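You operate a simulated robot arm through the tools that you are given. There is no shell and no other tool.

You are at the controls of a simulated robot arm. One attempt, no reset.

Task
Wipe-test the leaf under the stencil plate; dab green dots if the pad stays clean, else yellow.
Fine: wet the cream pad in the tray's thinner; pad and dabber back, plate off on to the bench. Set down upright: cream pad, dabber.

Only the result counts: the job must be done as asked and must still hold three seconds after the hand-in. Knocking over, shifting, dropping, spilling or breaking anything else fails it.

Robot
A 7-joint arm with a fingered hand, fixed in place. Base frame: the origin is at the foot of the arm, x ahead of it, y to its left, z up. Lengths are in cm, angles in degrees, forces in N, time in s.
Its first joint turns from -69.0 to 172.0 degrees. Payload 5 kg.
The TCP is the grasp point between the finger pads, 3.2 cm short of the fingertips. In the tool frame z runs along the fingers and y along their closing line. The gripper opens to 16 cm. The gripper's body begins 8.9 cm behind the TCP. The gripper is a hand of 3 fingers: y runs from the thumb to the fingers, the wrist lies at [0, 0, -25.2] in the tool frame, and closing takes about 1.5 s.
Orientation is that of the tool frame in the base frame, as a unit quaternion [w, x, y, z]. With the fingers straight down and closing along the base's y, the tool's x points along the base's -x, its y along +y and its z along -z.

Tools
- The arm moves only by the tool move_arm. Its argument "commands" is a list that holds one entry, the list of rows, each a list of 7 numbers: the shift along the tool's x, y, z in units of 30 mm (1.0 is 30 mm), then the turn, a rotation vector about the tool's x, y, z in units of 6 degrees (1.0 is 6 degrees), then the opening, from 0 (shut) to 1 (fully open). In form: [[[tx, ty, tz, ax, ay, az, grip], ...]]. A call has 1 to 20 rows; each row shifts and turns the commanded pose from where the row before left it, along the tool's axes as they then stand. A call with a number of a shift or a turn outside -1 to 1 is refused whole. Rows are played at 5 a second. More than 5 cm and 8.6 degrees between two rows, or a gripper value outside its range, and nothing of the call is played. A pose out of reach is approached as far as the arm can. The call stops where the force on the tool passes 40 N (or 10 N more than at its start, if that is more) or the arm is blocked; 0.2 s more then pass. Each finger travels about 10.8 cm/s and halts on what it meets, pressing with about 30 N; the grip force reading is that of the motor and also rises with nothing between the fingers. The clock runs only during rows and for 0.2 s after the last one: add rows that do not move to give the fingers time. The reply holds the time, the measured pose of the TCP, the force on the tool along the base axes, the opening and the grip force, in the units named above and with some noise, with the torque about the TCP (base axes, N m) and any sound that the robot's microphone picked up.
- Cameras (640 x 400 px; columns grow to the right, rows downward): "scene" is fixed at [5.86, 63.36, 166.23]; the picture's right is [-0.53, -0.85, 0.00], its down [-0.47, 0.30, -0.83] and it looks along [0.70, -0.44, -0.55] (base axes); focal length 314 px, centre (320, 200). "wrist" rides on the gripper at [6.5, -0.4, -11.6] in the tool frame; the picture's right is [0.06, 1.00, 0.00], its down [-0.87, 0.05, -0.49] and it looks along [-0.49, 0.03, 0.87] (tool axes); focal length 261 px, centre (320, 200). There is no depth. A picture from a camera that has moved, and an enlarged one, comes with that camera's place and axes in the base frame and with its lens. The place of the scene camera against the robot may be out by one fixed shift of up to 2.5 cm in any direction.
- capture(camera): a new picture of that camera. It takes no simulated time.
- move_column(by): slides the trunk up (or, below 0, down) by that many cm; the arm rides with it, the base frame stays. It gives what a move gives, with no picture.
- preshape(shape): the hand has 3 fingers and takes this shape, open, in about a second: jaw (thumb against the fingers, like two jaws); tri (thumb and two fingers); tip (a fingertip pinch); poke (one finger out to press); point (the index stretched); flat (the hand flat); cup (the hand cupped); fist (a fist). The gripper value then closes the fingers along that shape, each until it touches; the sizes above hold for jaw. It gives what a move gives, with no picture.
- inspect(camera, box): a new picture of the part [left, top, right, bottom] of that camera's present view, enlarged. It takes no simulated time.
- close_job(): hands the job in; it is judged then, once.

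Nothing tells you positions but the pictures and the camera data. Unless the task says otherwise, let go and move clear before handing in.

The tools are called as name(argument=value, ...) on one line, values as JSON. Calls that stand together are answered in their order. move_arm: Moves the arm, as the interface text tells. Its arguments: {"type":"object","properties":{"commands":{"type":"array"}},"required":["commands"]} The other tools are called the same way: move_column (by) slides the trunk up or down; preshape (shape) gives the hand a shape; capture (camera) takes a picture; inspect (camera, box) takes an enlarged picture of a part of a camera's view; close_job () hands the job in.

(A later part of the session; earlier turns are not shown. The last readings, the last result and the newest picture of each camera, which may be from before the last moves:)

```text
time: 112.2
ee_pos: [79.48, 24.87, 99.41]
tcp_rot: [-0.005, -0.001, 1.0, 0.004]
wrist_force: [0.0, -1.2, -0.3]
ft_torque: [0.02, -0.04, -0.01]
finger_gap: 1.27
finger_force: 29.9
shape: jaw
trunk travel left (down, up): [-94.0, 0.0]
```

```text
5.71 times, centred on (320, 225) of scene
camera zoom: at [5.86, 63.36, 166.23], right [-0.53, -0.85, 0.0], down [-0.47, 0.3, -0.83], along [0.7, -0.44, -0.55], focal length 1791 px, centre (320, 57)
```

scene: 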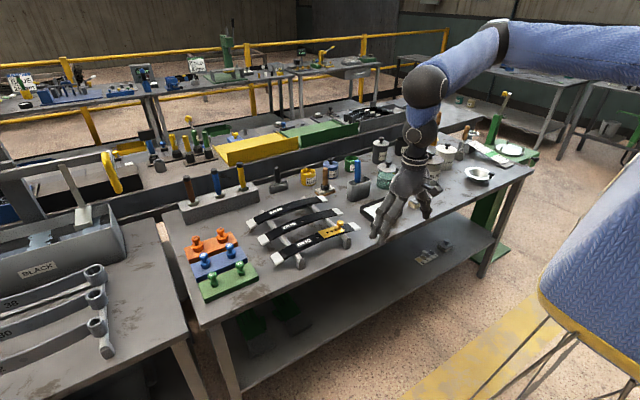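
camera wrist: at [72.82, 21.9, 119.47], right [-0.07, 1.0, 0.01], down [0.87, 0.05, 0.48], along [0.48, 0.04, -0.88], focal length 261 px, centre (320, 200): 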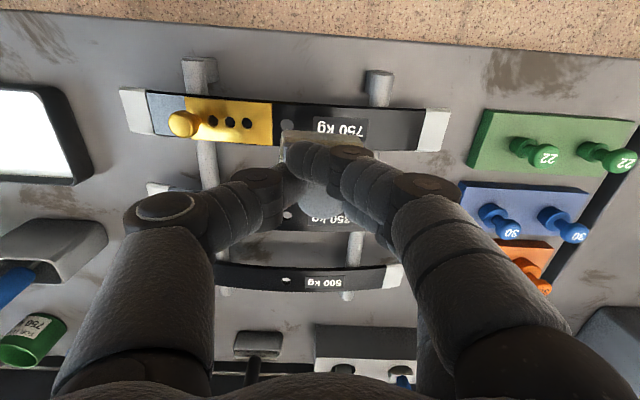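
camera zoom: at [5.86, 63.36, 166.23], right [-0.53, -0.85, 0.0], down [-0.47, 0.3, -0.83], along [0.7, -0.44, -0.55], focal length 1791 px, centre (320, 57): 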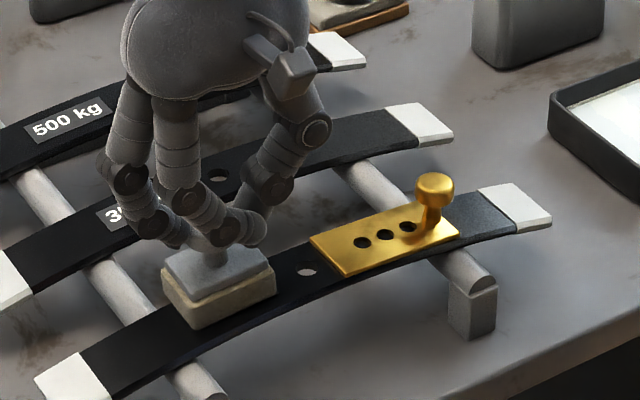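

The leaf drops away along its arch, so contact was lost. The leaf itself hasn't shifted. I'll re-establish light contact here in 1–1.5 mm steps.

move_arm(commands=[[[0, 0, 0.05, 0, 0, 0, 0], [0, 0, 0, 0, 0, 0, 0]]])

```text
time: 112.8
ee_pos: [79.42, 24.9, 99.28]
tcp_rot: [-0.005, -0.002, 1.0, 0.003]
wrist_force: [0.1, -2.3, 6.6]
ft_torque: [0.06, -0.11, -0.05]
finger_gap: 1.25
finger_force: 29.4
shape: jaw
trunk travel left (down, up): [-94.0, 0.0]
```

Light contact (≈7 N). Now a wiping stroke back toward the plate, following the arch, stopping short of the plate edge.

move_arm(commands=[[[0, -0.2, -0.005, 0, 0, 0, 0], [0, -0.2, -0.005, 0, 0, 0, 0], [0, -0.2, -0.01, 0, 0, 0, 0], [0, -0.2, -0.01, 0, 0, 0, 0]]])

```text
time: 113.8
ee_pos: [79.32, 22.72, 99.33]
tcp_rot: [-0.004, -0.003, 1.0, 0.004]
wrist_force: [0.6, 6.7, 13.5]
ft_torque: [0.35, -0.19, 0.1]
finger_gap: 1.28
finger_force: 30.1
shape: jaw
trunk travel left (down, up): [-94.0, 0.0]
```

Good wiping contact (13 N normal, 7 N drag). One more forward-and-back stroke.

move_arm(commands=[[[0, 0.2, 0.005, 0, 0, 0, 0], [0, 0.2, 0.01, 0, 0, 0, 0], [0, 0.2, 0.015, 0, 0, 0, 0], [0, 0.2, 0.02, 0, 0, 0, 0]]])

inspect(camera="scene", box=[280, 190, 360, 260])

```text
time: 114.8
ee_pos: [79.34, 24.87, 99.11]
tcp_rot: [-0.004, -0.001, 1.0, 0.003]
wrist_force: [-0.6, -6.9, 19.6]
ft_torque: [-0.15, -0.16, -0.08]
finger_gap: 1.32
finger_force: 29.9
shape: jaw
trunk travel left (down, up): [-94.0, 0.0]
```

```text
5.71 times, centred on (320, 225) of scene
camera zoom: at [5.86, 63.36, 166.23], right [-0.53, -0.85, 0.0], down [-0.47, 0.3, -0.83], along [0.7, -0.44, -0.55], focal length 1791 px, centre (320, 57)
```

zoom: 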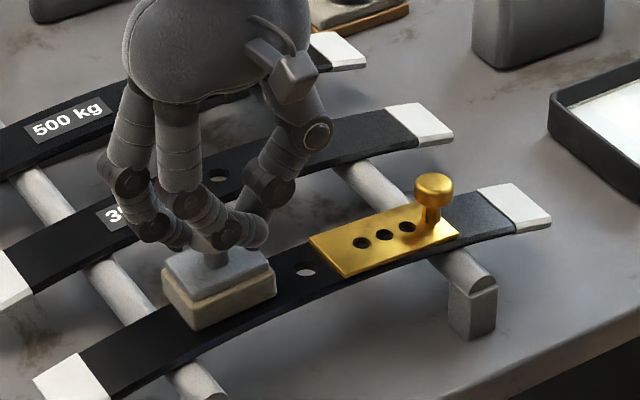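

Firm enough contact. I'll ease slightly and make the return stroke, then lift and check the pad.

move_arm(commands=[[[0, 0, -0.03, 0, 0, 0, 0], [0, -0.2, -0.01, 0, 0, 0, 0], [0, -0.2, -0.01, 0, 0, 0, 0], [0, -0.2, -0.015, 0, 0, 0, 0], [0, -0.2, -0.015, 0, 0, 0, 0]]])

inspect(camera="scene", box=[280, 190, 360, 260])

```text
time: 116.0
ee_pos: [79.46, 22.5, 99.37]
tcp_rot: [-0.004, -0.003, 1.0, 0.003]
wrist_force: [0.6, 3.5, 7.8]
ft_torque: [0.25, -0.13, 0.06]
finger_gap: 1.25
finger_force: 29.6
shape: jaw
trunk travel left (down, up): [-94.0, 0.0]
```

```text
5.71 times, centred on (320, 225) of scene
camera zoom: at [5.86, 63.36, 166.23], right [-0.53, -0.85, 0.0], down [-0.47, 0.3, -0.83], along [0.7, -0.44, -0.55], focal length 1791 px, centre (320, 57)
```

zoom: 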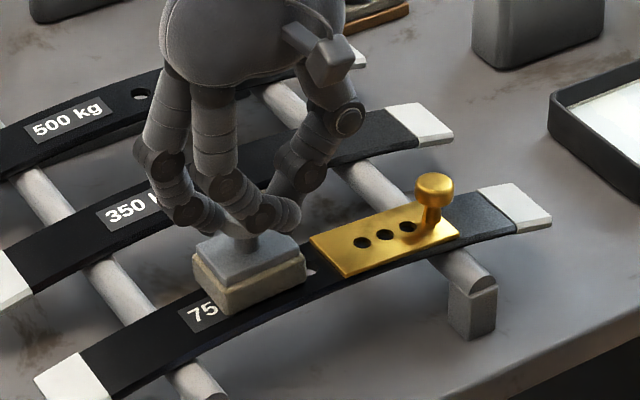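

The wipe is done and the leaf is back in place. I'll lift the pad up and toward the robot so I can tilt it and look at its underside.

move_arm(commands=[[[0, 0, -0.3, 0, 0, 0, 0], [0, 0, -0.7, 0, 0, 0, 0], [0, 0, -1, 0, 0, 0, 0], [0, 0, -1, 0, 0, 0, 0], [0, 0, -1, 0, 0, 0, 0], [0.7, 0, -0.7, 0, 0, 0, 0], [0.7, 0, -0.7, 0, 0, 0, 0], [0.7, 0, 0, 0, 0, 0, 0], [0.7, 0, 0, 0, 0, 0, 0]]])

inspect(camera="scene", box=[280, 100, 440, 260])

```text
time: 118.0
ee_pos: [71.26, 22.27, 115.81]
tcp_rot: [-0.004, -0.003, 1.0, 0.004]
wrist_force: [-0.7, -0.2, -0.8]
ft_torque: [-0.01, -0.01, 0.02]
finger_gap: 1.23
finger_force: 29.3
shape: jaw
trunk travel left (down, up): [-94.0, 0.0]
```

```text
2.50 times, centred on (360, 180) of scene
camera zoom: at [5.86, 63.36, 166.23], right [-0.53, -0.85, 0.0], down [-0.47, 0.3, -0.83], along [0.7, -0.44, -0.55], focal length 784 px, centre (220, 250)
```

zoom: 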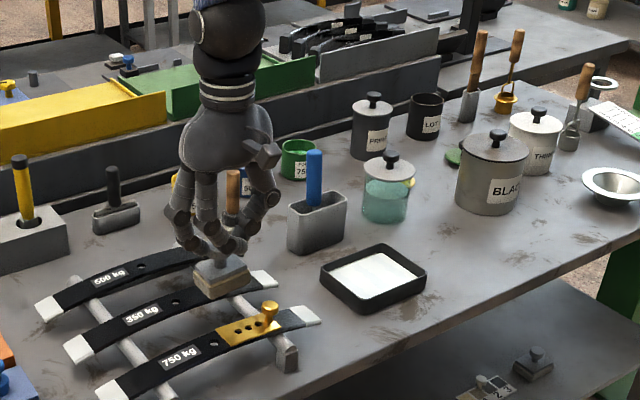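

Now I'll tilt the hand so the pad's underside turns toward the scene camera, 36° first.

move_arm(commands=[[[0, 0, 0, -0.67, 0.74, 0, 0], [0, 0, 0, -0.67, 0.74, 0, 0], [0, 0, 0, -0.67, 0.74, 0, 0], [0, 0, 0, -0.67, 0.74, 0, 0], [0, 0, 0, -0.67, 0.74, 0, 0], [0, 0, 0, -0.67, 0.74, 0, 0]]])

inspect(camera="scene", box=[280, 100, 440, 260])

```text
time: 119.4
ee_pos: [71.41, 22.34, 115.61]
tcp_rot: [-0.234, -0.001, 0.949, 0.21]
wrist_force: [-0.1, 0.1, -0.3]
ft_torque: [0.01, 0.03, 0.01]
finger_gap: 1.22
finger_force: 30.4
shape: jaw
trunk travel left (down, up): [-94.0, 0.0]
```

```text
2.50 times, centred on (360, 180) of scene
camera zoom: at [5.86, 63.36, 166.23], right [-0.53, -0.85, 0.0], down [-0.47, 0.3, -0.83], along [0.7, -0.44, -0.55], focal length 784 px, centre (220, 250)
```

zoom: 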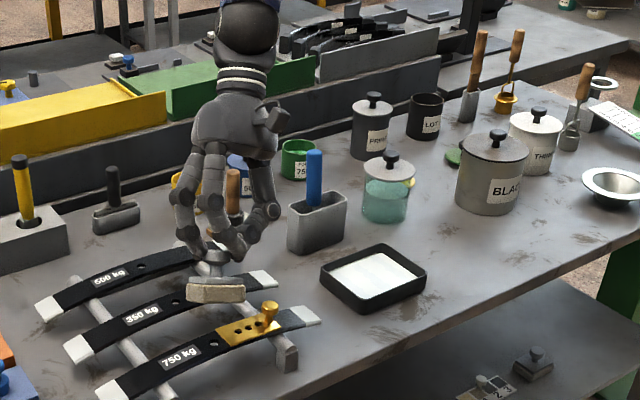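

The arm follows. I'll continue tilting another 36°.

move_arm(commands=[[[0, 0, 0, -0.67, 0.74, 0, 0], [0, 0, 0, -0.67, 0.74, 0, 0], [0, 0, 0, -0.67, 0.74, 0, 0], [0, 0, 0, -0.67, 0.74, 0, 0], [0, 0, 0, -0.67, 0.74, 0, 0], [0, 0, 0, -0.67, 0.74, 0, 0]]])

inspect(camera="scene", box=[280, 100, 440, 260])

```text
time: 120.8
ee_pos: [71.27, 22.32, 115.73]
tcp_rot: [-0.44, -0.001, 0.806, 0.396]
wrist_force: [-0.9, -0.6, -1.2]
ft_torque: [-0.03, -0.01, 0.03]
finger_gap: 1.22
finger_force: 29.4
shape: jaw
trunk travel left (down, up): [-94.0, 0.0]
```

```text
2.50 times, centred on (360, 180) of scene
camera zoom: at [5.86, 63.36, 166.23], right [-0.53, -0.85, 0.0], down [-0.47, 0.3, -0.83], along [0.7, -0.44, -0.55], focal length 784 px, centre (220, 250)
```

zoom: 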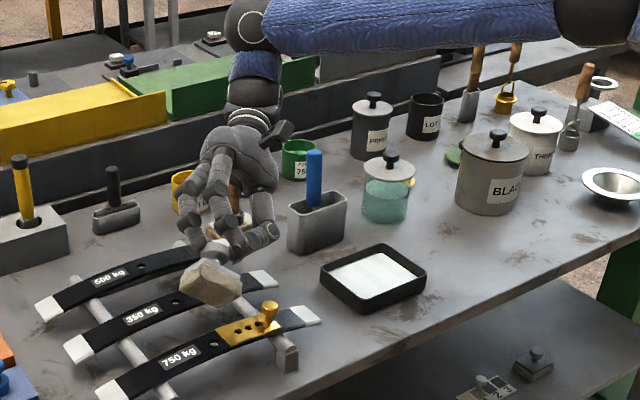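

The underside is coming into view. Zooming in on it.

inspect(camera="scene", box=[295, 195, 340, 230])

```text
11.43 times, centred on (318, 212) of scene
camera zoom: at [5.86, 63.36, 166.23], right [-0.53, -0.85, 0.0], down [-0.47, 0.3, -0.83], along [0.7, -0.44, -0.55], focal length 3583 px, centre (349, 57)
```

zoom: 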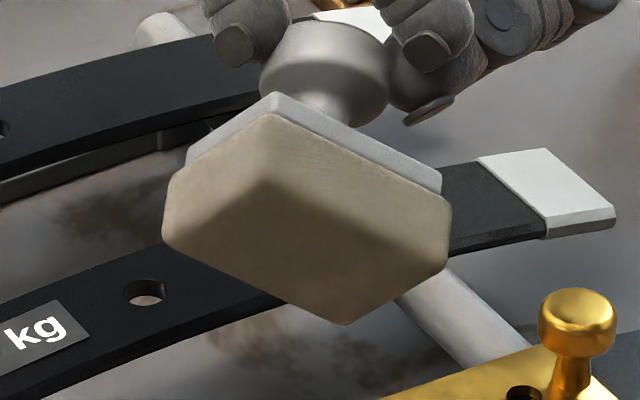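

I can see the underside but it's partly in shade. I'll tilt about 30° more to bring it fully to the camera and into the light.

move_arm(commands=[[[0, 0, 0, -0.67, 0.74, 0, 0], [0, 0, 0, -0.67, 0.74, 0, 0], [0, 0, 0, -0.67, 0.74, 0, 0], [0, 0, 0, -0.67, 0.74, 0, 0], [0, 0, 0, -0.67, 0.74, 0, 0]]])

inspect(camera="scene", box=[280, 180, 340, 230])

```text
time: 122.0
ee_pos: [71.18, 22.31, 115.61]
tcp_rot: [-0.579, -0.001, 0.626, 0.522]
wrist_force: [-0.3, 0.3, 0.1]
ft_torque: [-0.02, -0.03, 0.03]
finger_gap: 1.22
finger_force: 30.3
shape: jaw
trunk travel left (down, up): [-94.0, 0.0]
```

```text
8.00 times, centred on (310, 205) of scene
camera zoom: at [5.86, 63.36, 166.23], right [-0.53, -0.85, 0.0], down [-0.47, 0.3, -0.83], along [0.7, -0.44, -0.55], focal length 2508 px, centre (400, 160)
```

zoom: 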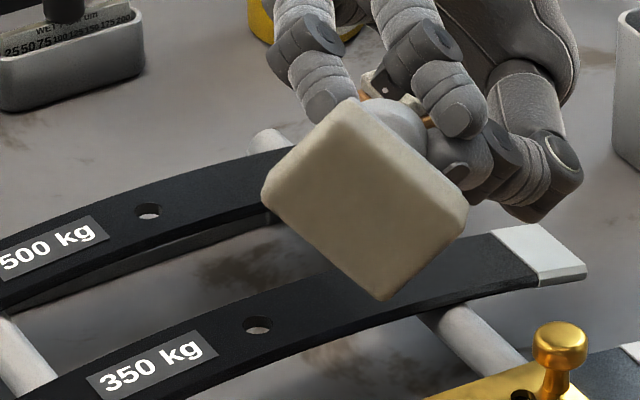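

inspect(camera="scene", box=[298, 188, 330, 212])

inspect(camera="scene", box=[410, 235, 460, 270])

```text
16.00 times, centred on (314, 200) of scene
camera zoom: at [5.86, 63.36, 166.23], right [-0.53, -0.85, 0.0], down [-0.47, 0.3, -0.83], along [0.7, -0.44, -0.55], focal length 5016 px, centre (416, 200)
```

zoom: 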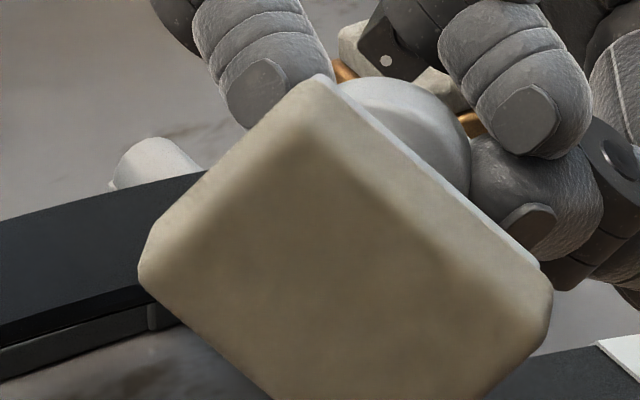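

```text
11.43 times, centred on (435, 252) of scene
camera zoom: at [5.86, 63.36, 166.23], right [-0.53, -0.85, 0.0], down [-0.47, 0.3, -0.83], along [0.7, -0.44, -0.55], focal length 3583 px, centre (-994, -400)
```

zoom: 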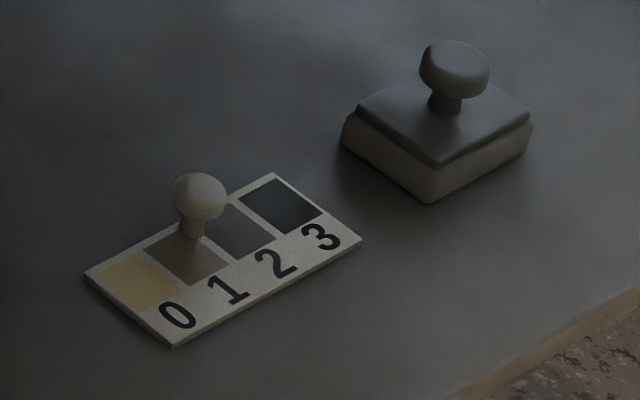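

The underside looks an even cream-khaki with no black smear, but I want to rule out a faint stain. I'll tilt further so the face catches the overhead light.

move_arm(commands=[[[0, 0, 0, -0.67, 0.74, 0, 0], [0, 0, 0, -0.67, 0.74, 0, 0], [0, 0, 0, -0.67, 0.74, 0, 0], [0, 0, 0, -0.67, 0.74, 0, 0], [0, 0, 0, -0.67, 0.74, 0, 0]]])

inspect(camera="scene", box=[280, 165, 340, 215])

```text
time: 123.2
ee_pos: [71.15, 22.21, 115.77]
tcp_rot: [0.679, 0.0, -0.403, -0.613]
wrist_force: [0.3, 0.7, -0.5]
ft_torque: [-0.03, -0.04, 0.0]
finger_gap: 1.22
finger_force: 30.5
shape: jaw
trunk travel left (down, up): [-94.0, 0.0]
```

```text
8.00 times, centred on (310, 190) of scene
camera zoom: at [5.86, 63.36, 166.23], right [-0.53, -0.85, 0.0], down [-0.47, 0.3, -0.83], along [0.7, -0.44, -0.55], focal length 2508 px, centre (400, 280)
```

zoom: 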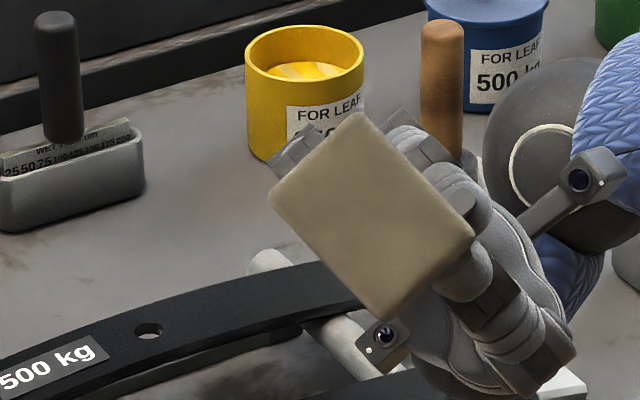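

inspect(camera="scene", box=[296, 178, 322, 198])

capture(camera="scene")

```text
16.00 times, centred on (309, 188) of scene
camera zoom: at [5.86, 63.36, 166.23], right [-0.53, -0.85, 0.0], down [-0.47, 0.3, -0.83], along [0.7, -0.44, -0.55], focal length 5016 px, centre (496, 392)
```

zoom: 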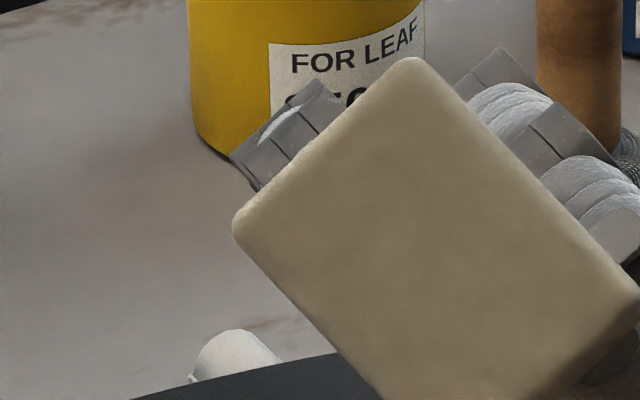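

```text
taken
```

scene: 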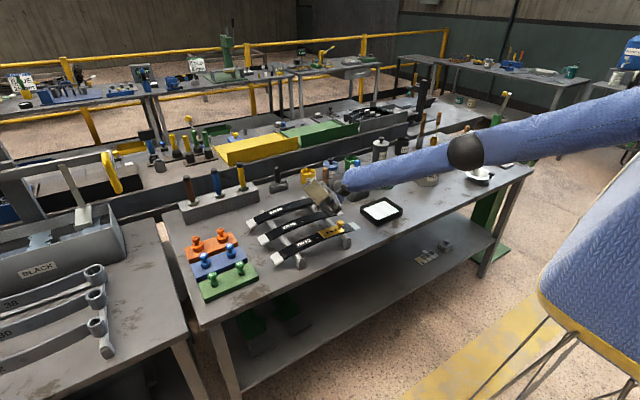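

Fully lit, the underside is an even cream tone with no dark smear, far lighter than grade 1 on the card, so the pad stayed clean and green it is. I'll untilt the hand step by step.

move_arm(commands=[[[0, 0, 0, 0.67, -0.74, 0, 0], [0, 0, 0, 0.67, -0.74, 0, 0], [0, 0, 0, 0.67, -0.74, 0, 0], [0, 0, 0, 0.67, -0.74, 0, 0], [0, 0, 0, 0.67, -0.74, 0, 0], [0, 0, 0, 0.67, -0.74, 0, 0], [0, 0, 0, 0.67, -0.74, 0, 0], [0, 0, 0, 0.67, -0.74, 0, 0], [0, 0, 0, 0.67, -0.74, 0, 0], [0, 0, 0, 0.67, -0.74, 0, 0], [0, 0, 0, 0.67, -0.74, 0, 0]]])

```text
time: 125.6
ee_pos: [71.24, 22.35, 115.61]
tcp_rot: [-0.408, -0.002, 0.837, 0.366]
wrist_force: [-0.8, 0.1, 0.1]
ft_torque: [-0.04, -0.02, 0.03]
finger_gap: 1.19
finger_force: 29.6
shape: jaw
trunk travel left (down, up): [-94.0, 0.0]
```

Continuing the untilt.

move_arm(commands=[[[0, 0, 0, 0.67, -0.74, 0, 0], [0, 0, 0, 0.67, -0.74, 0, 0], [0, 0, 0, 0.67, -0.74, 0, 0], [0, 0, 0, 0.67, -0.74, 0, 0], [0, 0, 0, 0.67, -0.74, 0, 0], [0, 0, 0, 0.67, -0.74, 0, 0], [0, 0, 0, 0.67, -0.74, 0, 0], [0, 0, 0, 0.67, -0.74, 0, 0], [0, 0, 0, 0.67, -0.74, 0, 0], [0, 0, 0, 0.67, -0.74, 0, 0], [0, 0, 0, 0.67, -0.74, 0, 0], [0, 0, 0, 0, 0, 0, 0]]])

inspect(camera="scene", box=[270, 140, 370, 240])

capture(camera="wrist")

```text
time: 128.2
ee_pos: [71.44, 22.43, 115.69]
tcp_rot: [-0.005, -0.001, 1.0, 0.003]
wrist_force: [-0.3, 0.1, -0.7]
ft_torque: [-0.01, 0.06, -0.03]
finger_gap: 1.21
finger_force: 30.3
shape: jaw
trunk travel left (down, up): [-94.0, 0.0]
```

```text
4.00 times, centred on (320, 190) of scene
camera zoom: at [5.86, 63.36, 166.23], right [-0.53, -0.85, 0.0], down [-0.47, 0.3, -0.83], along [0.7, -0.44, -0.55], focal length 1254 px, centre (320, 240)
```

zoom: 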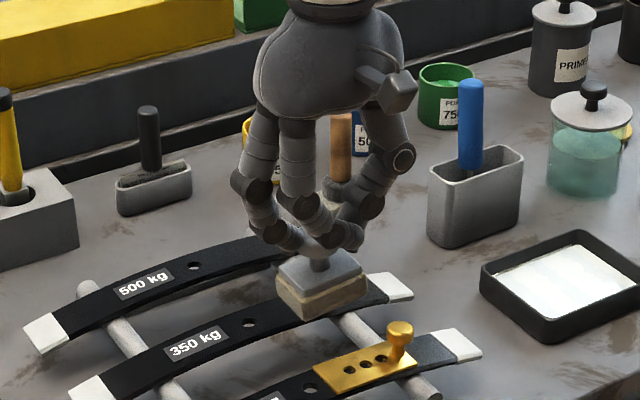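

```text
taken
camera wrist: at [65.0, 21.84, 127.12], right [-0.07, 1.0, 0.01], down [0.87, 0.05, 0.48], along [0.48, 0.04, -0.87], focal length 261 px, centre (320, 200)
```

wrist: 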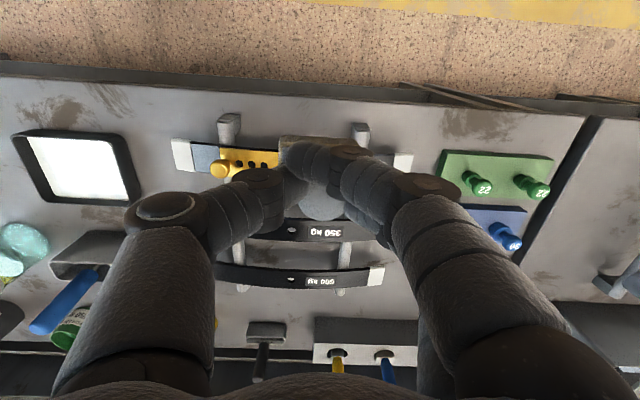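

I'll take a closer look at the pad's sides to double-check the colour.

inspect(camera="scene", box=[300, 190, 344, 224])

```text
11.76 times, centred on (322, 207) of scene
camera zoom: at [5.86, 63.36, 166.23], right [-0.53, -0.85, 0.0], down [-0.47, 0.3, -0.83], along [0.7, -0.44, -0.55], focal length 3688 px, centre (296, 118)
```

zoom: 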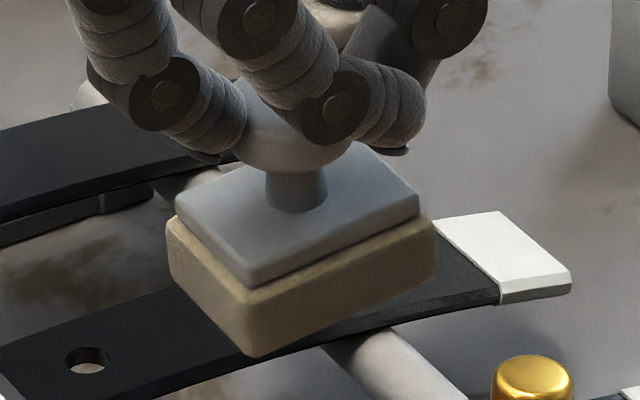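

inspect(camera="scene", box=[280, 100, 440, 260])

inspect(camera="scene", box=[412, 240, 440, 262])

```text
2.50 times, centred on (360, 180) of scene
camera zoom: at [5.86, 63.36, 166.23], right [-0.53, -0.85, 0.0], down [-0.47, 0.3, -0.83], along [0.7, -0.44, -0.55], focal length 784 px, centre (220, 250)
```

zoom: 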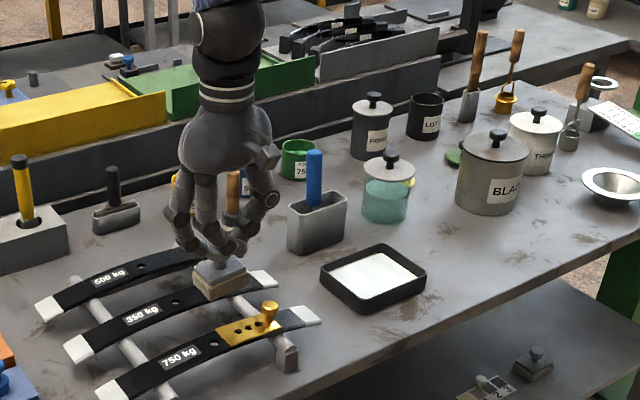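

```text
16.00 times, centred on (426, 251) of scene
camera zoom: at [5.86, 63.36, 166.23], right [-0.53, -0.85, 0.0], down [-0.47, 0.3, -0.83], along [0.7, -0.44, -0.55], focal length 5016 px, centre (-1376, -616)
```

zoom: 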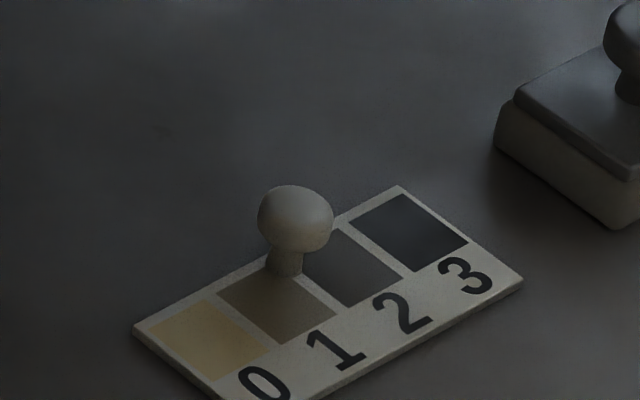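

Before deciding, I'll check whether the wiped stretch of the leaf shows any mark.

inspect(camera="scene", box=[285, 220, 345, 262])

inspect(camera="wrist", box=[160, 90, 440, 270])

```text
9.52 times, centred on (315, 241) of scene
camera zoom: at [5.86, 63.36, 166.23], right [-0.53, -0.85, 0.0], down [-0.47, 0.3, -0.83], along [0.7, -0.44, -0.55], focal length 2986 px, centre (368, -190)
```

zoom: 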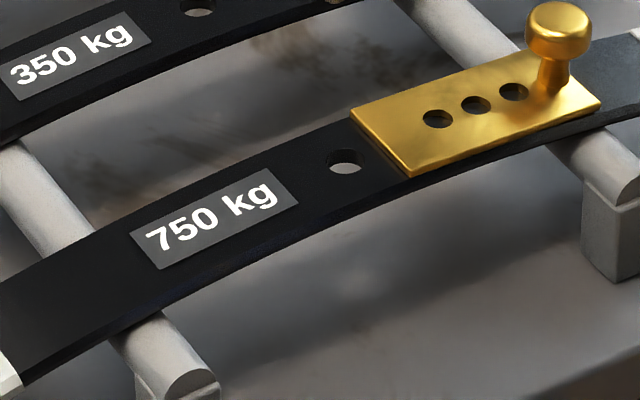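

```text
2.22 times, centred on (300, 180) of wrist
camera zoom: at [65.0, 21.84, 127.12], right [-0.07, 1.0, 0.01], down [0.87, 0.05, 0.48], along [0.48, 0.04, -0.87], focal length 579 px, centre (364, 244)
```

zoom: 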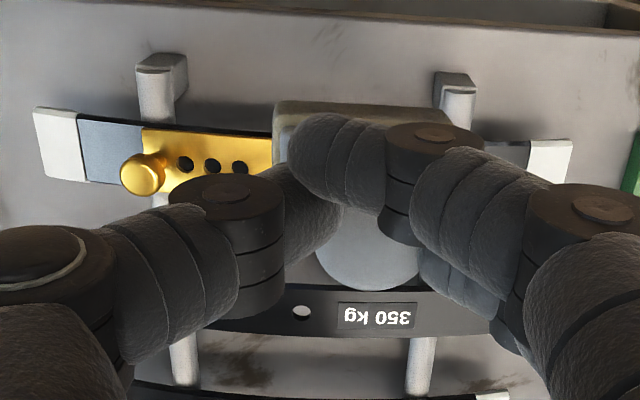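

No mark on the leaf. To be sure of the verdict I'll wipe once more, with the pad tilted about 4.5° to sit flush on the arch, and then compare the underside again.

move_arm(commands=[[[-0.9, 0.2, 0.5, 0, 0, 0, 0], [-0.9, 0.2, 0.8, 0, 0, 0, 0], [-0.85, 0.2, 0.9, 0, 0, 0, 0], [0, 0.1, 0.9, 0.25, 0, 0, 0], [0, 0, 0.9, 0.25, 0, 0, 0], [0, 0, 0.9, 0.25, 0, 0, 0], [0, 0, 0, 0, 0, 0, 0]]])

inspect(camera="scene", box=[280, 190, 360, 260])

```text
time: 129.8
ee_pos: [78.94, 24.24, 101.07]
tcp_rot: [-0.005, -0.002, 0.999, -0.036]
wrist_force: [0.2, -0.9, -0.9]
ft_torque: [0.03, -0.01, -0.01]
finger_gap: 1.17
finger_force: 30.2
shape: jaw
trunk travel left (down, up): [-94.0, 0.0]
```

```text
5.71 times, centred on (320, 225) of scene
camera zoom: at [5.86, 63.36, 166.23], right [-0.53, -0.85, 0.0], down [-0.47, 0.3, -0.83], along [0.7, -0.44, -0.55], focal length 1791 px, centre (320, 57)
```

zoom: 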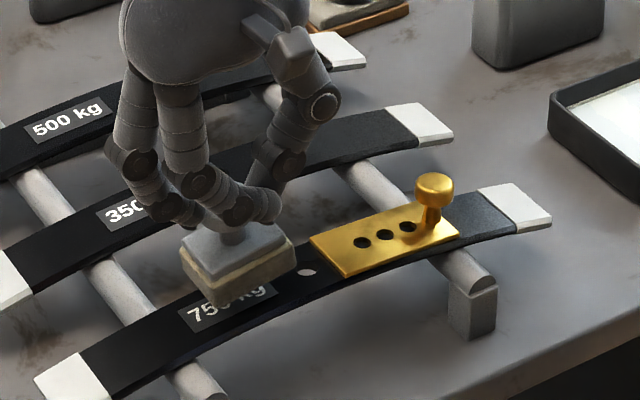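

Lowering to near contact, then small steps.

move_arm(commands=[[[-0.1, 0, 0.2, 0, 0, 0, 0], [0, 0, 0.2, 0, 0, 0, 0], [0, 0, 0.05, 0, 0, 0, 0], [0, 0, 0, 0, 0, 0, 0]]])

```text
time: 130.8
ee_pos: [79.4, 24.19, 99.86]
tcp_rot: [-0.005, -0.001, 0.999, -0.035]
wrist_force: [1.6, -2.1, 6.6]
ft_torque: [0.03, -0.08, -0.03]
finger_gap: 1.21
finger_force: 29.5
shape: jaw
trunk travel left (down, up): [-94.0, 0.0]
```

Light contact at 6.6 N. I'll press 1 mm more and make a few strokes along and across the leaf.

move_arm(commands=[[[0, 0, 0.03, 0, 0, 0, 0], [0, 0.2, 0.01, 0, 0, 0, 0], [0, 0.2, 0.01, 0, 0, 0, 0], [0, 0.2, 0.015, 0, 0, 0, 0], [0, 0, 0, 0, 0, 0, 0]]])

```text
time: 132.0
ee_pos: [79.14, 25.92, 99.38]
tcp_rot: [-0.003, -0.001, 0.999, -0.035]
wrist_force: [-1.7, -7.8, 23.7]
ft_torque: [-0.22, -0.15, 0.01]
finger_gap: 1.28
finger_force: 30.6
shape: jaw
trunk travel left (down, up): [-94.0, 0.0]
```

Pressing well (24 N). Now the return stroke, easing slightly.

move_arm(commands=[[[0, 0, -0.02, 0, 0, 0, 0], [0, -0.2, -0.01, 0, 0, 0, 0], [0, -0.2, -0.01, 0, 0, 0, 0], [0, -0.2, -0.01, 0, 0, 0, 0], [0, -0.15, -0.01, 0, 0, 0, 0]]])

inspect(camera="scene", box=[280, 190, 360, 260])

```text
time: 133.2
ee_pos: [79.18, 23.89, 99.52]
tcp_rot: [-0.006, -0.001, 0.999, -0.036]
wrist_force: [0.6, 0.8, 0.7]
ft_torque: [0.17, -0.02, 0.0]
finger_gap: 1.27
finger_force: 30.3
shape: jaw
trunk travel left (down, up): [-94.0, 0.0]
```

```text
5.71 times, centred on (320, 225) of scene
camera zoom: at [5.86, 63.36, 166.23], right [-0.53, -0.85, 0.0], down [-0.47, 0.3, -0.83], along [0.7, -0.44, -0.55], focal length 1791 px, centre (320, 57)
```

zoom: 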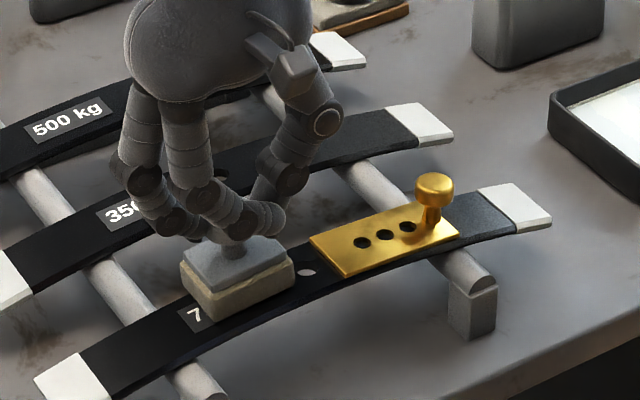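

One more light press with a short cross stroke, then lift.

move_arm(commands=[[[0, 0, 0.04, 0, 0, 0, 0], [0.15, 0.05, 0, 0, 0, 0, 0], [0.1, 0.1, 0, 0, 0, 0, 0], [-0.15, 0.1, 0, 0, 0, 0, 0], [-0.15, -0.1, 0, 0, 0, 0, 0], [0.05, -0.15, -0.005, 0, 0, 0, 0]]])

```text
time: 134.6
ee_pos: [79.25, 23.95, 99.42]
tcp_rot: [-0.005, -0.003, 0.999, -0.035]
wrist_force: [-1.2, 3.6, 5.2]
ft_torque: [0.3, -0.11, 0.11]
finger_gap: 1.24
finger_force: 29.3
shape: jaw
trunk travel left (down, up): [-94.0, 0.0]
```

Good light contact throughout. Lifting, removing the small tilt, and drawing back for another look at the underside.

move_arm(commands=[[[0, 0, -0.3, 0, 0, 0, 0], [0, 0, -0.7, 0, 0, 0, 0], [0, 0, -1, -0.25, 0, 0, 0], [0, 0, -1, -0.25, 0, 0, 0], [0, 0, -1, -0.25, 0, 0, 0], [0.9, -0.2, -0.7, 0, 0, 0, 0], [0.9, -0.2, -0.7, 0, 0, 0, 0], [0.85, -0.1, 0, 0, 0, 0, 0]]])

```text
time: 136.4
ee_pos: [71.45, 22.61, 115.89]
tcp_rot: [-0.004, -0.001, 1.0, 0.003]
wrist_force: [0.6, -0.1, -0.8]
ft_torque: [0.02, 0.02, -0.02]
finger_gap: 1.18
finger_force: 30.5
shape: jaw
trunk travel left (down, up): [-94.0, 0.0]
```

Now tilting the pad up to the same viewing pose as before (22 steps in two calls).

move_arm(commands=[[[0, 0, 0, -0.67, 0.74, 0, 0], [0, 0, 0, -0.67, 0.74, 0, 0], [0, 0, 0, -0.67, 0.74, 0, 0], [0, 0, 0, -0.67, 0.74, 0, 0], [0, 0, 0, -0.67, 0.74, 0, 0], [0, 0, 0, -0.67, 0.74, 0, 0], [0, 0, 0, -0.67, 0.74, 0, 0], [0, 0, 0, -0.67, 0.74, 0, 0], [0, 0, 0, -0.67, 0.74, 0, 0], [0, 0, 0, -0.67, 0.74, 0, 0], [0, 0, 0, -0.67, 0.74, 0, 0]]])

```text
time: 138.8
ee_pos: [71.46, 23.03, 115.71]
tcp_rot: [-0.408, 0.0, 0.835, 0.369]
wrist_force: [-0.1, -0.4, -0.2]
ft_torque: [-0.07, -0.01, 0.01]
finger_gap: 1.18
finger_force: 29.3
shape: jaw
trunk travel left (down, up): [-94.0, 0.0]
```

Halfway tilted. Continuing to the full viewing pose.

move_arm(commands=[[[0, 0, 0, -0.67, 0.74, 0, 0], [0, 0, 0, -0.67, 0.74, 0, 0], [0, 0, 0, -0.67, 0.74, 0, 0], [0, 0, 0, -0.67, 0.74, 0, 0], [0, 0, 0, -0.67, 0.74, 0, 0], [0, 0, 0, -0.67, 0.74, 0, 0], [0, 0, 0, -0.67, 0.74, 0, 0], [0, 0, 0, -0.67, 0.74, 0, 0], [0, 0, 0, -0.67, 0.74, 0, 0], [0, 0, 0, -0.67, 0.74, 0, 0], [0, 0, 0, -0.67, 0.74, 0, 0]]])

inspect(camera="scene", box=[280, 165, 340, 215])

inspect(camera="scene", box=[296, 178, 322, 198])

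```text
time: 141.2
ee_pos: [71.55, 22.99, 115.69]
tcp_rot: [0.68, 0.0, -0.404, -0.612]
wrist_force: [-0.5, -0.5, -0.1]
ft_torque: [-0.05, 0.0, 0.0]
finger_gap: 1.14
finger_force: 30.2
shape: jaw
trunk travel left (down, up): [-94.0, 0.0]
```

```text
8.00 times, centred on (310, 190) of scene
camera zoom: at [5.86, 63.36, 166.23], right [-0.53, -0.85, 0.0], down [-0.47, 0.3, -0.83], along [0.7, -0.44, -0.55], focal length 2508 px, centre (400, 280)
```

zoom: 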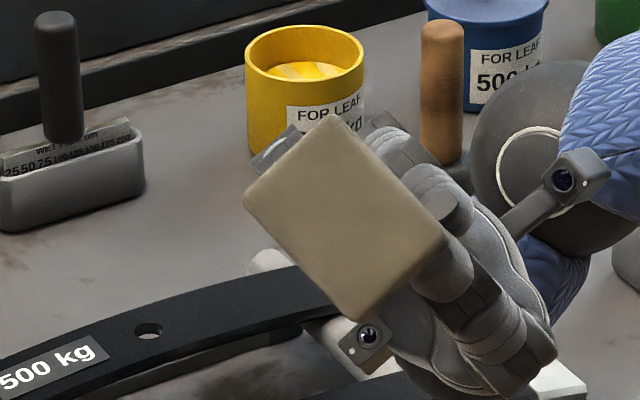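

```text
16.00 times, centred on (309, 188) of scene
camera zoom: at [5.86, 63.36, 166.23], right [-0.53, -0.85, 0.0], down [-0.47, 0.3, -0.83], along [0.7, -0.44, -0.55], focal length 5016 px, centre (496, 392)
```

zoom: 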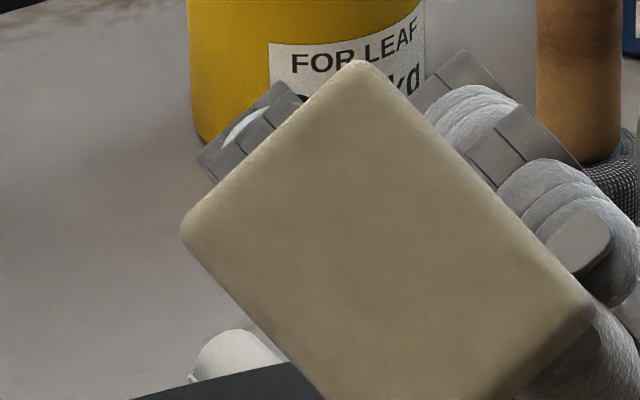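

Identical to before: an even cream face with no darkening after a second wiping. The pad stays clean, so green dots. I'll untilt now.

move_arm(commands=[[[0, 0, 0, 0.67, -0.74, 0, 0], [0, 0, 0, 0.67, -0.74, 0, 0], [0, 0, 0, 0.67, -0.74, 0, 0], [0, 0, 0, 0.67, -0.74, 0, 0], [0, 0, 0, 0.67, -0.74, 0, 0], [0, 0, 0, 0.67, -0.74, 0, 0], [0, 0, 0, 0.67, -0.74, 0, 0], [0, 0, 0, 0.67, -0.74, 0, 0], [0, 0, 0, 0.67, -0.74, 0, 0], [0, 0, 0, 0.67, -0.74, 0, 0], [0, 0, 0, 0.67, -0.74, 0, 0]]])

```text
time: 143.6
ee_pos: [71.4, 22.98, 115.67]
tcp_rot: [-0.406, -0.001, 0.837, 0.366]
wrist_force: [0.0, -0.9, 0.1]
ft_torque: [-0.01, -0.04, 0.01]
finger_gap: 1.15
finger_force: 30.5
shape: jaw
trunk travel left (down, up): [-94.0, 0.0]
```

Continuing back to upright.

move_arm(commands=[[[0, 0, 0, 0.67, -0.74, 0, 0], [0, 0, 0, 0.67, -0.74, 0, 0], [0, 0, 0, 0.67, -0.74, 0, 0], [0, 0, 0, 0.67, -0.74, 0, 0], [0, 0, 0, 0.67, -0.74, 0, 0], [0, 0, 0, 0.67, -0.74, 0, 0], [0, 0, 0, 0.67, -0.74, 0, 0], [0, 0, 0, 0.67, -0.74, 0, 0], [0, 0, 0, 0.67, -0.74, 0, 0], [0, 0, 0, 0.67, -0.74, 0, 0], [0, 0, 0, 0.67, -0.74, 0, 0], [0, 0, 0, 0, 0, 0, 0]]])

inspect(camera="scene", box=[300, 190, 344, 224])

```text
time: 146.2
ee_pos: [71.62, 22.76, 115.84]
tcp_rot: [-0.004, -0.002, 1.0, 0.003]
wrist_force: [-0.1, -0.3, 0.0]
ft_torque: [0.04, 0.03, -0.01]
finger_gap: 1.15
finger_force: 30.2
shape: jaw
trunk travel left (down, up): [-94.0, 0.0]
```

```text
11.76 times, centred on (322, 207) of scene
camera zoom: at [5.86, 63.36, 166.23], right [-0.53, -0.85, 0.0], down [-0.47, 0.3, -0.83], along [0.7, -0.44, -0.55], focal length 3688 px, centre (296, 118)
```

zoom: 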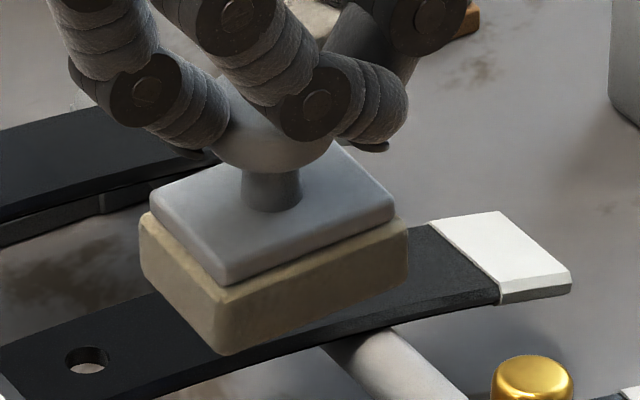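

The pad is upright again in the grip. Carrying it back at this height to its original spot.

move_arm(commands=[[[-0.137, -0.949, 0, 0, 0, 0, 0], [-0.137, -0.949, 0, 0, 0, 0, 0], [-0.137, -0.949, 0, 0, 0, 0, 0], [-0.137, -0.949, 0, 0, 0, 0, 0], [-0.137, -0.949, 0, 0, 0, 0, 0], [-0.137, -0.949, 0, 0, 0, 0, 0], [-0.137, -0.949, 0, 0, 0, 0, 0], [-0.137, -0.949, 0, 0, 0, 0, 0], [-0.137, -0.949, 0, 0, 0, 0, 0], [-0.137, -0.949, 0, 0, 0, 0, 0], [-0.137, -0.949, 0, 0, 0, 0, 0], [-0.137, -0.949, 0, 0, 0, 0, 0], [-0.137, -0.949, 0, 0, 0, 0, 0], [-0.137, -0.949, 0, 0, 0, 0, 0], [-0.137, -0.949, 0, 0, 0, 0, 0], [-0.137, -0.949, 0, 0, 0, 0, 0], [-0.137, -0.949, 0, 0, 0, 0, 0], [-0.137, -0.949, 0, 0, 0, 0, 0], [-0.137, -0.949, 0, 0, 0, 0, 0], [-0.137, -0.949, 0, 0, 0, 0, 0]]])

```text
time: 150.4
ee_pos: [80.05, -34.18, 115.13]
tcp_rot: [-0.005, -0.002, 1.0, 0.004]
wrist_force: [0.8, 0.9, -1.2]
ft_torque: [0.0, 0.07, -0.02]
finger_gap: 1.11
finger_force: 30.0
shape: jaw
trunk travel left (down, up): [-94.0, 0.0]
```

Above the original spot. Lowering to about 1.5 cm above the bench.

move_arm(commands=[[[0.07, 0, 1, 0, 0, 0, 0], [0, 0, 1, 0, 0, 0, 0], [0, 0, 1, 0, 0, 0, 0], [0, 0, 1, 0, 0, 0, 0], [0, 0, 1, 0, 0, 0, 0], [0, 0, 0.8, 0, 0, 0, 0], [0, 0, 0.6, 0, 0, 0, 0], [0, 0, 0.3, 0, 0, 0, 0], [0, 0, 0, 0, 0, 0, 0]]])

inspect(camera="scene", box=[395, 170, 445, 220])

```text
time: 152.4
ee_pos: [79.39, -33.78, 95.21]
tcp_rot: [-0.004, -0.001, 1.0, 0.004]
wrist_force: [0.4, -0.5, -1.0]
ft_torque: [-0.01, 0.0, 0.0]
finger_gap: 1.14
finger_force: 30.0
shape: jaw
trunk travel left (down, up): [-94.0, 0.0]
```

```text
8.00 times, centred on (420, 195) of scene
camera zoom: at [5.86, 63.36, 166.23], right [-0.53, -0.85, 0.0], down [-0.47, 0.3, -0.83], along [0.7, -0.44, -0.55], focal length 2508 px, centre (-480, 240)
```

zoom: 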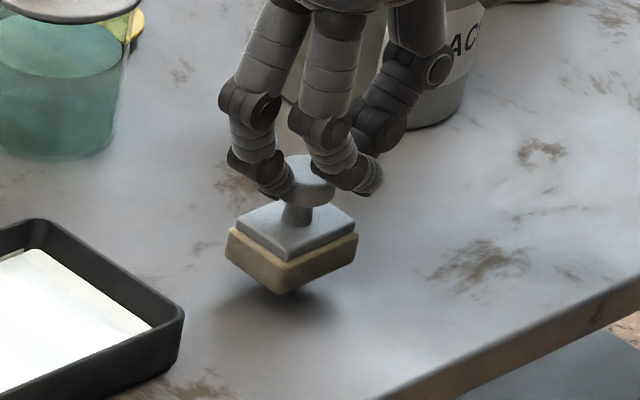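

Nearly down. I'll correct a few millimetres of drift and lower until it just touches.

move_arm(commands=[[[-0.14, -0.12, 0.15, 0, 0, 0, 0], [0, 0, 0.15, 0, 0, 0, 0], [0, 0, 0.1, 0, 0, 0, 0], [0, 0, 0, 0, 0, 0, 0]]])

```text
time: 153.4
ee_pos: [79.75, -34.2, 93.9]
tcp_rot: [-0.004, -0.002, 1.0, 0.004]
wrist_force: [0.0, 0.6, -1.6]
ft_torque: [0.0, 0.02, 0.01]
finger_gap: 1.17
finger_force: 29.9
shape: jaw
trunk travel left (down, up): [-94.0, 0.0]
```

Position is right on the original spot. Small final steps down.

move_arm(commands=[[[0, 0, 0.05, 0, 0, 0, 0], [0, 0, 0.05, 0, 0, 0, 0], [0, 0, 0, 0, 0, 0, 0]]])

```text
time: 154.2
ee_pos: [79.79, -34.24, 93.63]
tcp_rot: [-0.005, -0.002, 1.0, 0.003]
wrist_force: [0.7, -0.8, 0.9]
ft_torque: [0.01, 0.01, -0.03]
finger_gap: 1.13
finger_force: 30.5
shape: jaw
trunk travel left (down, up): [-94.0, 0.0]
```

move_arm(commands=[[[0, 0, 0.04, 0, 0, 0, 0], [0, 0, 0, 0, 0, 0, 0]]])

inspect(camera="scene", box=[395, 170, 445, 220])

```text
time: 154.8
ee_pos: [79.78, -34.42, 93.55]
tcp_rot: [-0.004, -0.002, 1.0, 0.002]
wrist_force: [2.0, -2.2, 6.1]
ft_torque: [-0.01, -0.12, -0.04]
finger_gap: 1.13
finger_force: 29.6
shape: jaw
trunk travel left (down, up): [-94.0, 0.0]
```

```text
8.00 times, centred on (420, 195) of scene
camera zoom: at [5.86, 63.36, 166.23], right [-0.53, -0.85, 0.0], down [-0.47, 0.3, -0.83], along [0.7, -0.44, -0.55], focal length 2508 px, centre (-480, 240)
```

zoom: 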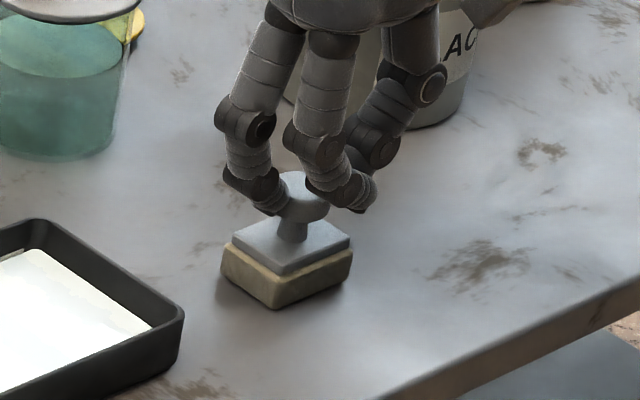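

The pad is seated (6 N). Opening the fingers gently.

move_arm(commands=[[[0, 0, -0.02, 0, 0, 0, 0.1], [0, 0, 0, 0, 0, 0, 0.2], [0, 0, 0, 0, 0, 0, 0.35], [0, 0, 0, 0, 0, 0, 0.5], [0, 0, 0, 0, 0, 0, 0.5], [0, 0, 0, 0, 0, 0, 0.5]]])

capture(camera="wrist")

```text
time: 156.2
ee_pos: [79.92, -34.36, 93.59]
tcp_rot: [-0.005, -0.002, 1.0, 0.003]
wrist_force: [0.5, -0.3, -1.1]
ft_torque: [-0.02, 0.0, -0.02]
finger_gap: 7.92
finger_force: 0.1
shape: jaw
trunk travel left (down, up): [-94.0, 0.0]
```

```text
taken
camera wrist: at [73.48, -34.87, 105.08], right [-0.07, 1.0, 0.01], down [0.87, 0.05, 0.48], along [0.48, 0.04, -0.88], focal length 261 px, centre (320, 200)
```

wrist: 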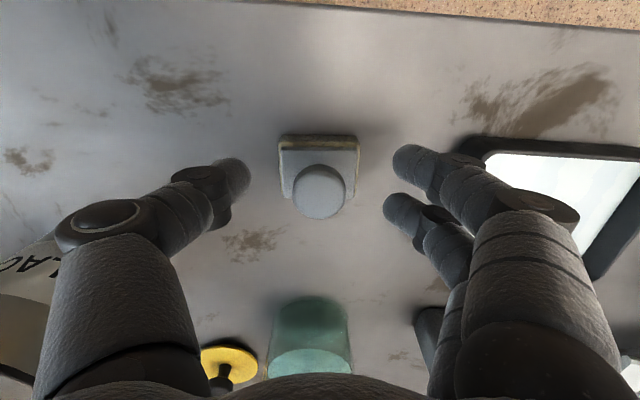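

The pad is standing upright, released. Raising straight up.

move_arm(commands=[[[0, 0, -0.6, 0, 0, 0, 0.5], [0, 0, -1, 0, 0, 0, 0.5], [0, 0, -1, 0, 0, 0, 0.5], [0, 0, -1, 0, 0, 0, 0.5], [0, 0, -1, 0, 0, 0, 0.5], [0, 0, -1, 0, 0, 0, 0.5], [0, 0, -1, 0, 0, 0, 0.5], [1, 0, 0, 0, 0, 0, 0.5], [1, 0, 0, 0, 0, 0, 0.5], [1, 0, 0, 0, 0, 0, 0.5]]])

inspect(camera="scene", box=[395, 180, 435, 220])

capture(camera="scene")

```text
time: 158.4
ee_pos: [71.17, -34.52, 113.58]
tcp_rot: [-0.005, -0.002, 1.0, 0.004]
wrist_force: [-0.3, -0.4, 0.1]
ft_torque: [0.0, -0.03, 0.0]
finger_gap: 7.94
finger_force: 0.0
shape: jaw
trunk travel left (down, up): [-94.0, 0.0]
```

```text
10.00 times, centred on (415, 200) of scene
camera zoom: at [5.86, 63.36, 166.23], right [-0.53, -0.85, 0.0], down [-0.47, 0.3, -0.83], along [0.7, -0.44, -0.55], focal length 3135 px, centre (-630, 200)
```

zoom: 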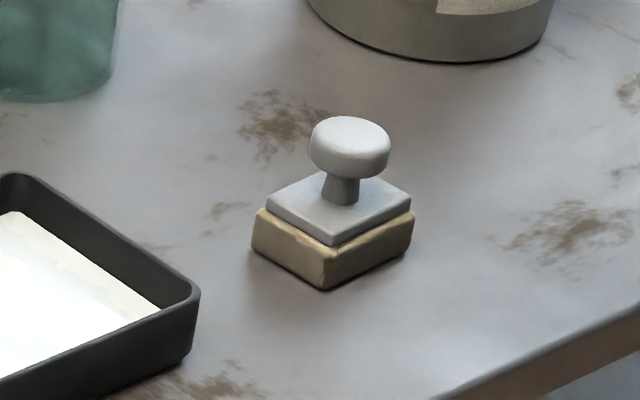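

```text
taken
```

scene: 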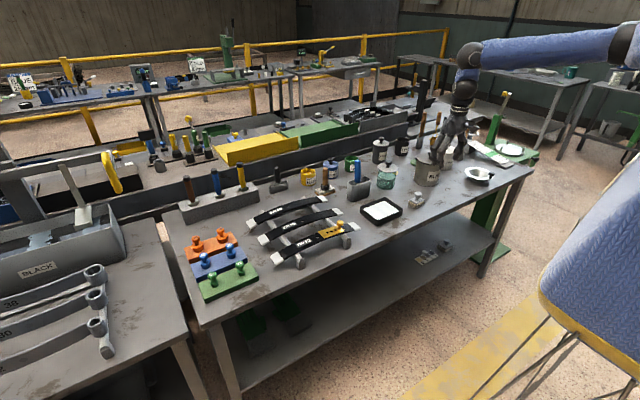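

The pad is back on its spot, upright. Its felt looks darker than when dry, so I want to be certain whether that's just wetness. I'll zoom in tightly.

inspect(camera="scene", box=[405, 190, 427, 206])

inspect(camera="wrist", box=[260, 160, 380, 240])

```text
16.00 times, centred on (416, 198) of scene
camera zoom: at [5.86, 63.36, 166.23], right [-0.53, -0.85, 0.0], down [-0.47, 0.3, -0.83], along [0.7, -0.44, -0.55], focal length 5016 px, centre (-1216, 232)
```

zoom: 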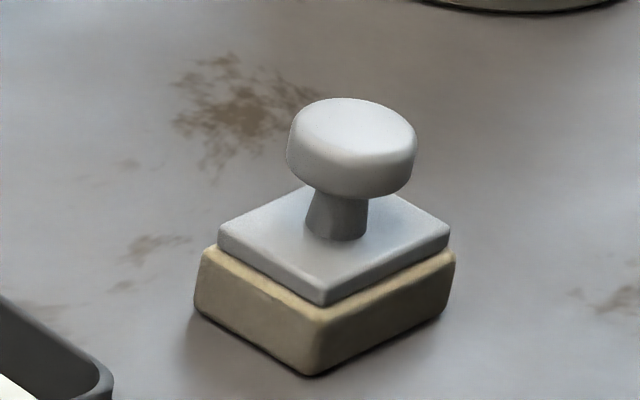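

```text
5.00 times, centred on (320, 200) of wrist
camera zoom: at [64.78, -34.98, 124.91], right [-0.07, 1.0, 0.01], down [0.87, 0.05, 0.48], along [0.48, 0.04, -0.87], focal length 1303 px, centre (320, 200)
```

zoom: 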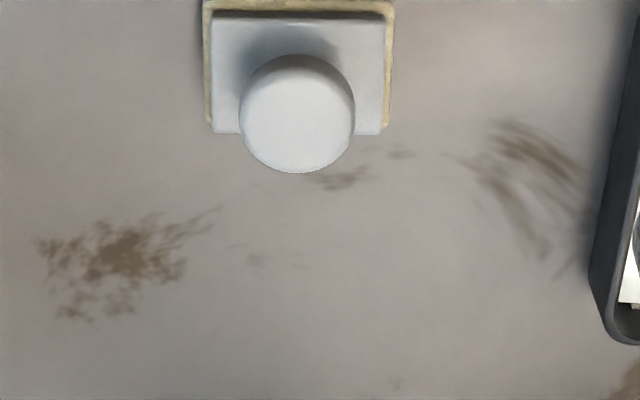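

The felt sides now look taupe rather than cream, which resembles grade 1 on the card rather than 0. The wet but unwiped pad looked pale at t = 104, so a like-for-like comparison is needed: I'll re-grip the pad and hold it at the same pose as that earlier picture.

move_arm(commands=[[[-1, 0, 0, 0, 0, 0, 0.5], [-1, 0.03, 0, 0, 0, 0, 0.5], [-0.92, 0.03, 0, 0, 0, 0, 0.5], [0, 0, 1, 0, 0, 0, 0.5], [0, 0, 1, 0, 0, 0, 0.5], [0, 0, 1, 0, 0, 0, 0.5], [0, 0, 1, 0, 0, 0, 0.5], [0, 0, 1, 0, 0, 0, 0.5], [0, 0, 0.8, 0, 0, 0, 0.5], [0, 0, 0, 0, 0, 0, 0.5]]])

capture(camera="wrist")

```text
time: 160.6
ee_pos: [79.66, -34.25, 95.59]
tcp_rot: [-0.004, -0.002, 1.0, 0.001]
wrist_force: [-0.2, 0.2, 0.1]
ft_torque: [-0.03, 0.03, -0.03]
finger_gap: 7.95
finger_force: 0.1
shape: jaw
trunk travel left (down, up): [-94.0, 0.0]
```

```text
taken
camera wrist: at [73.48, -34.7, 107.09], right [-0.07, 1.0, 0.01], down [0.87, 0.05, 0.48], along [0.48, 0.04, -0.88], focal length 261 px, centre (320, 200)
```

wrist: 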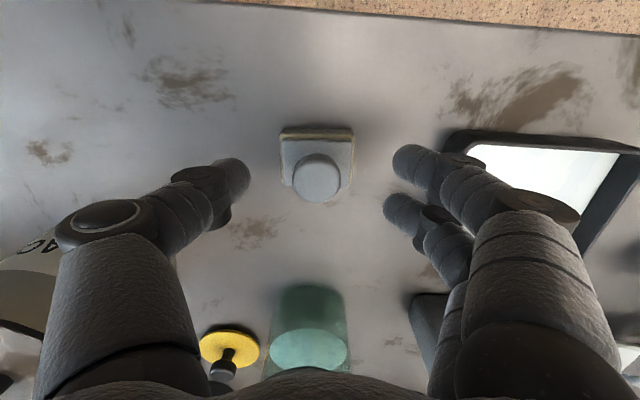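

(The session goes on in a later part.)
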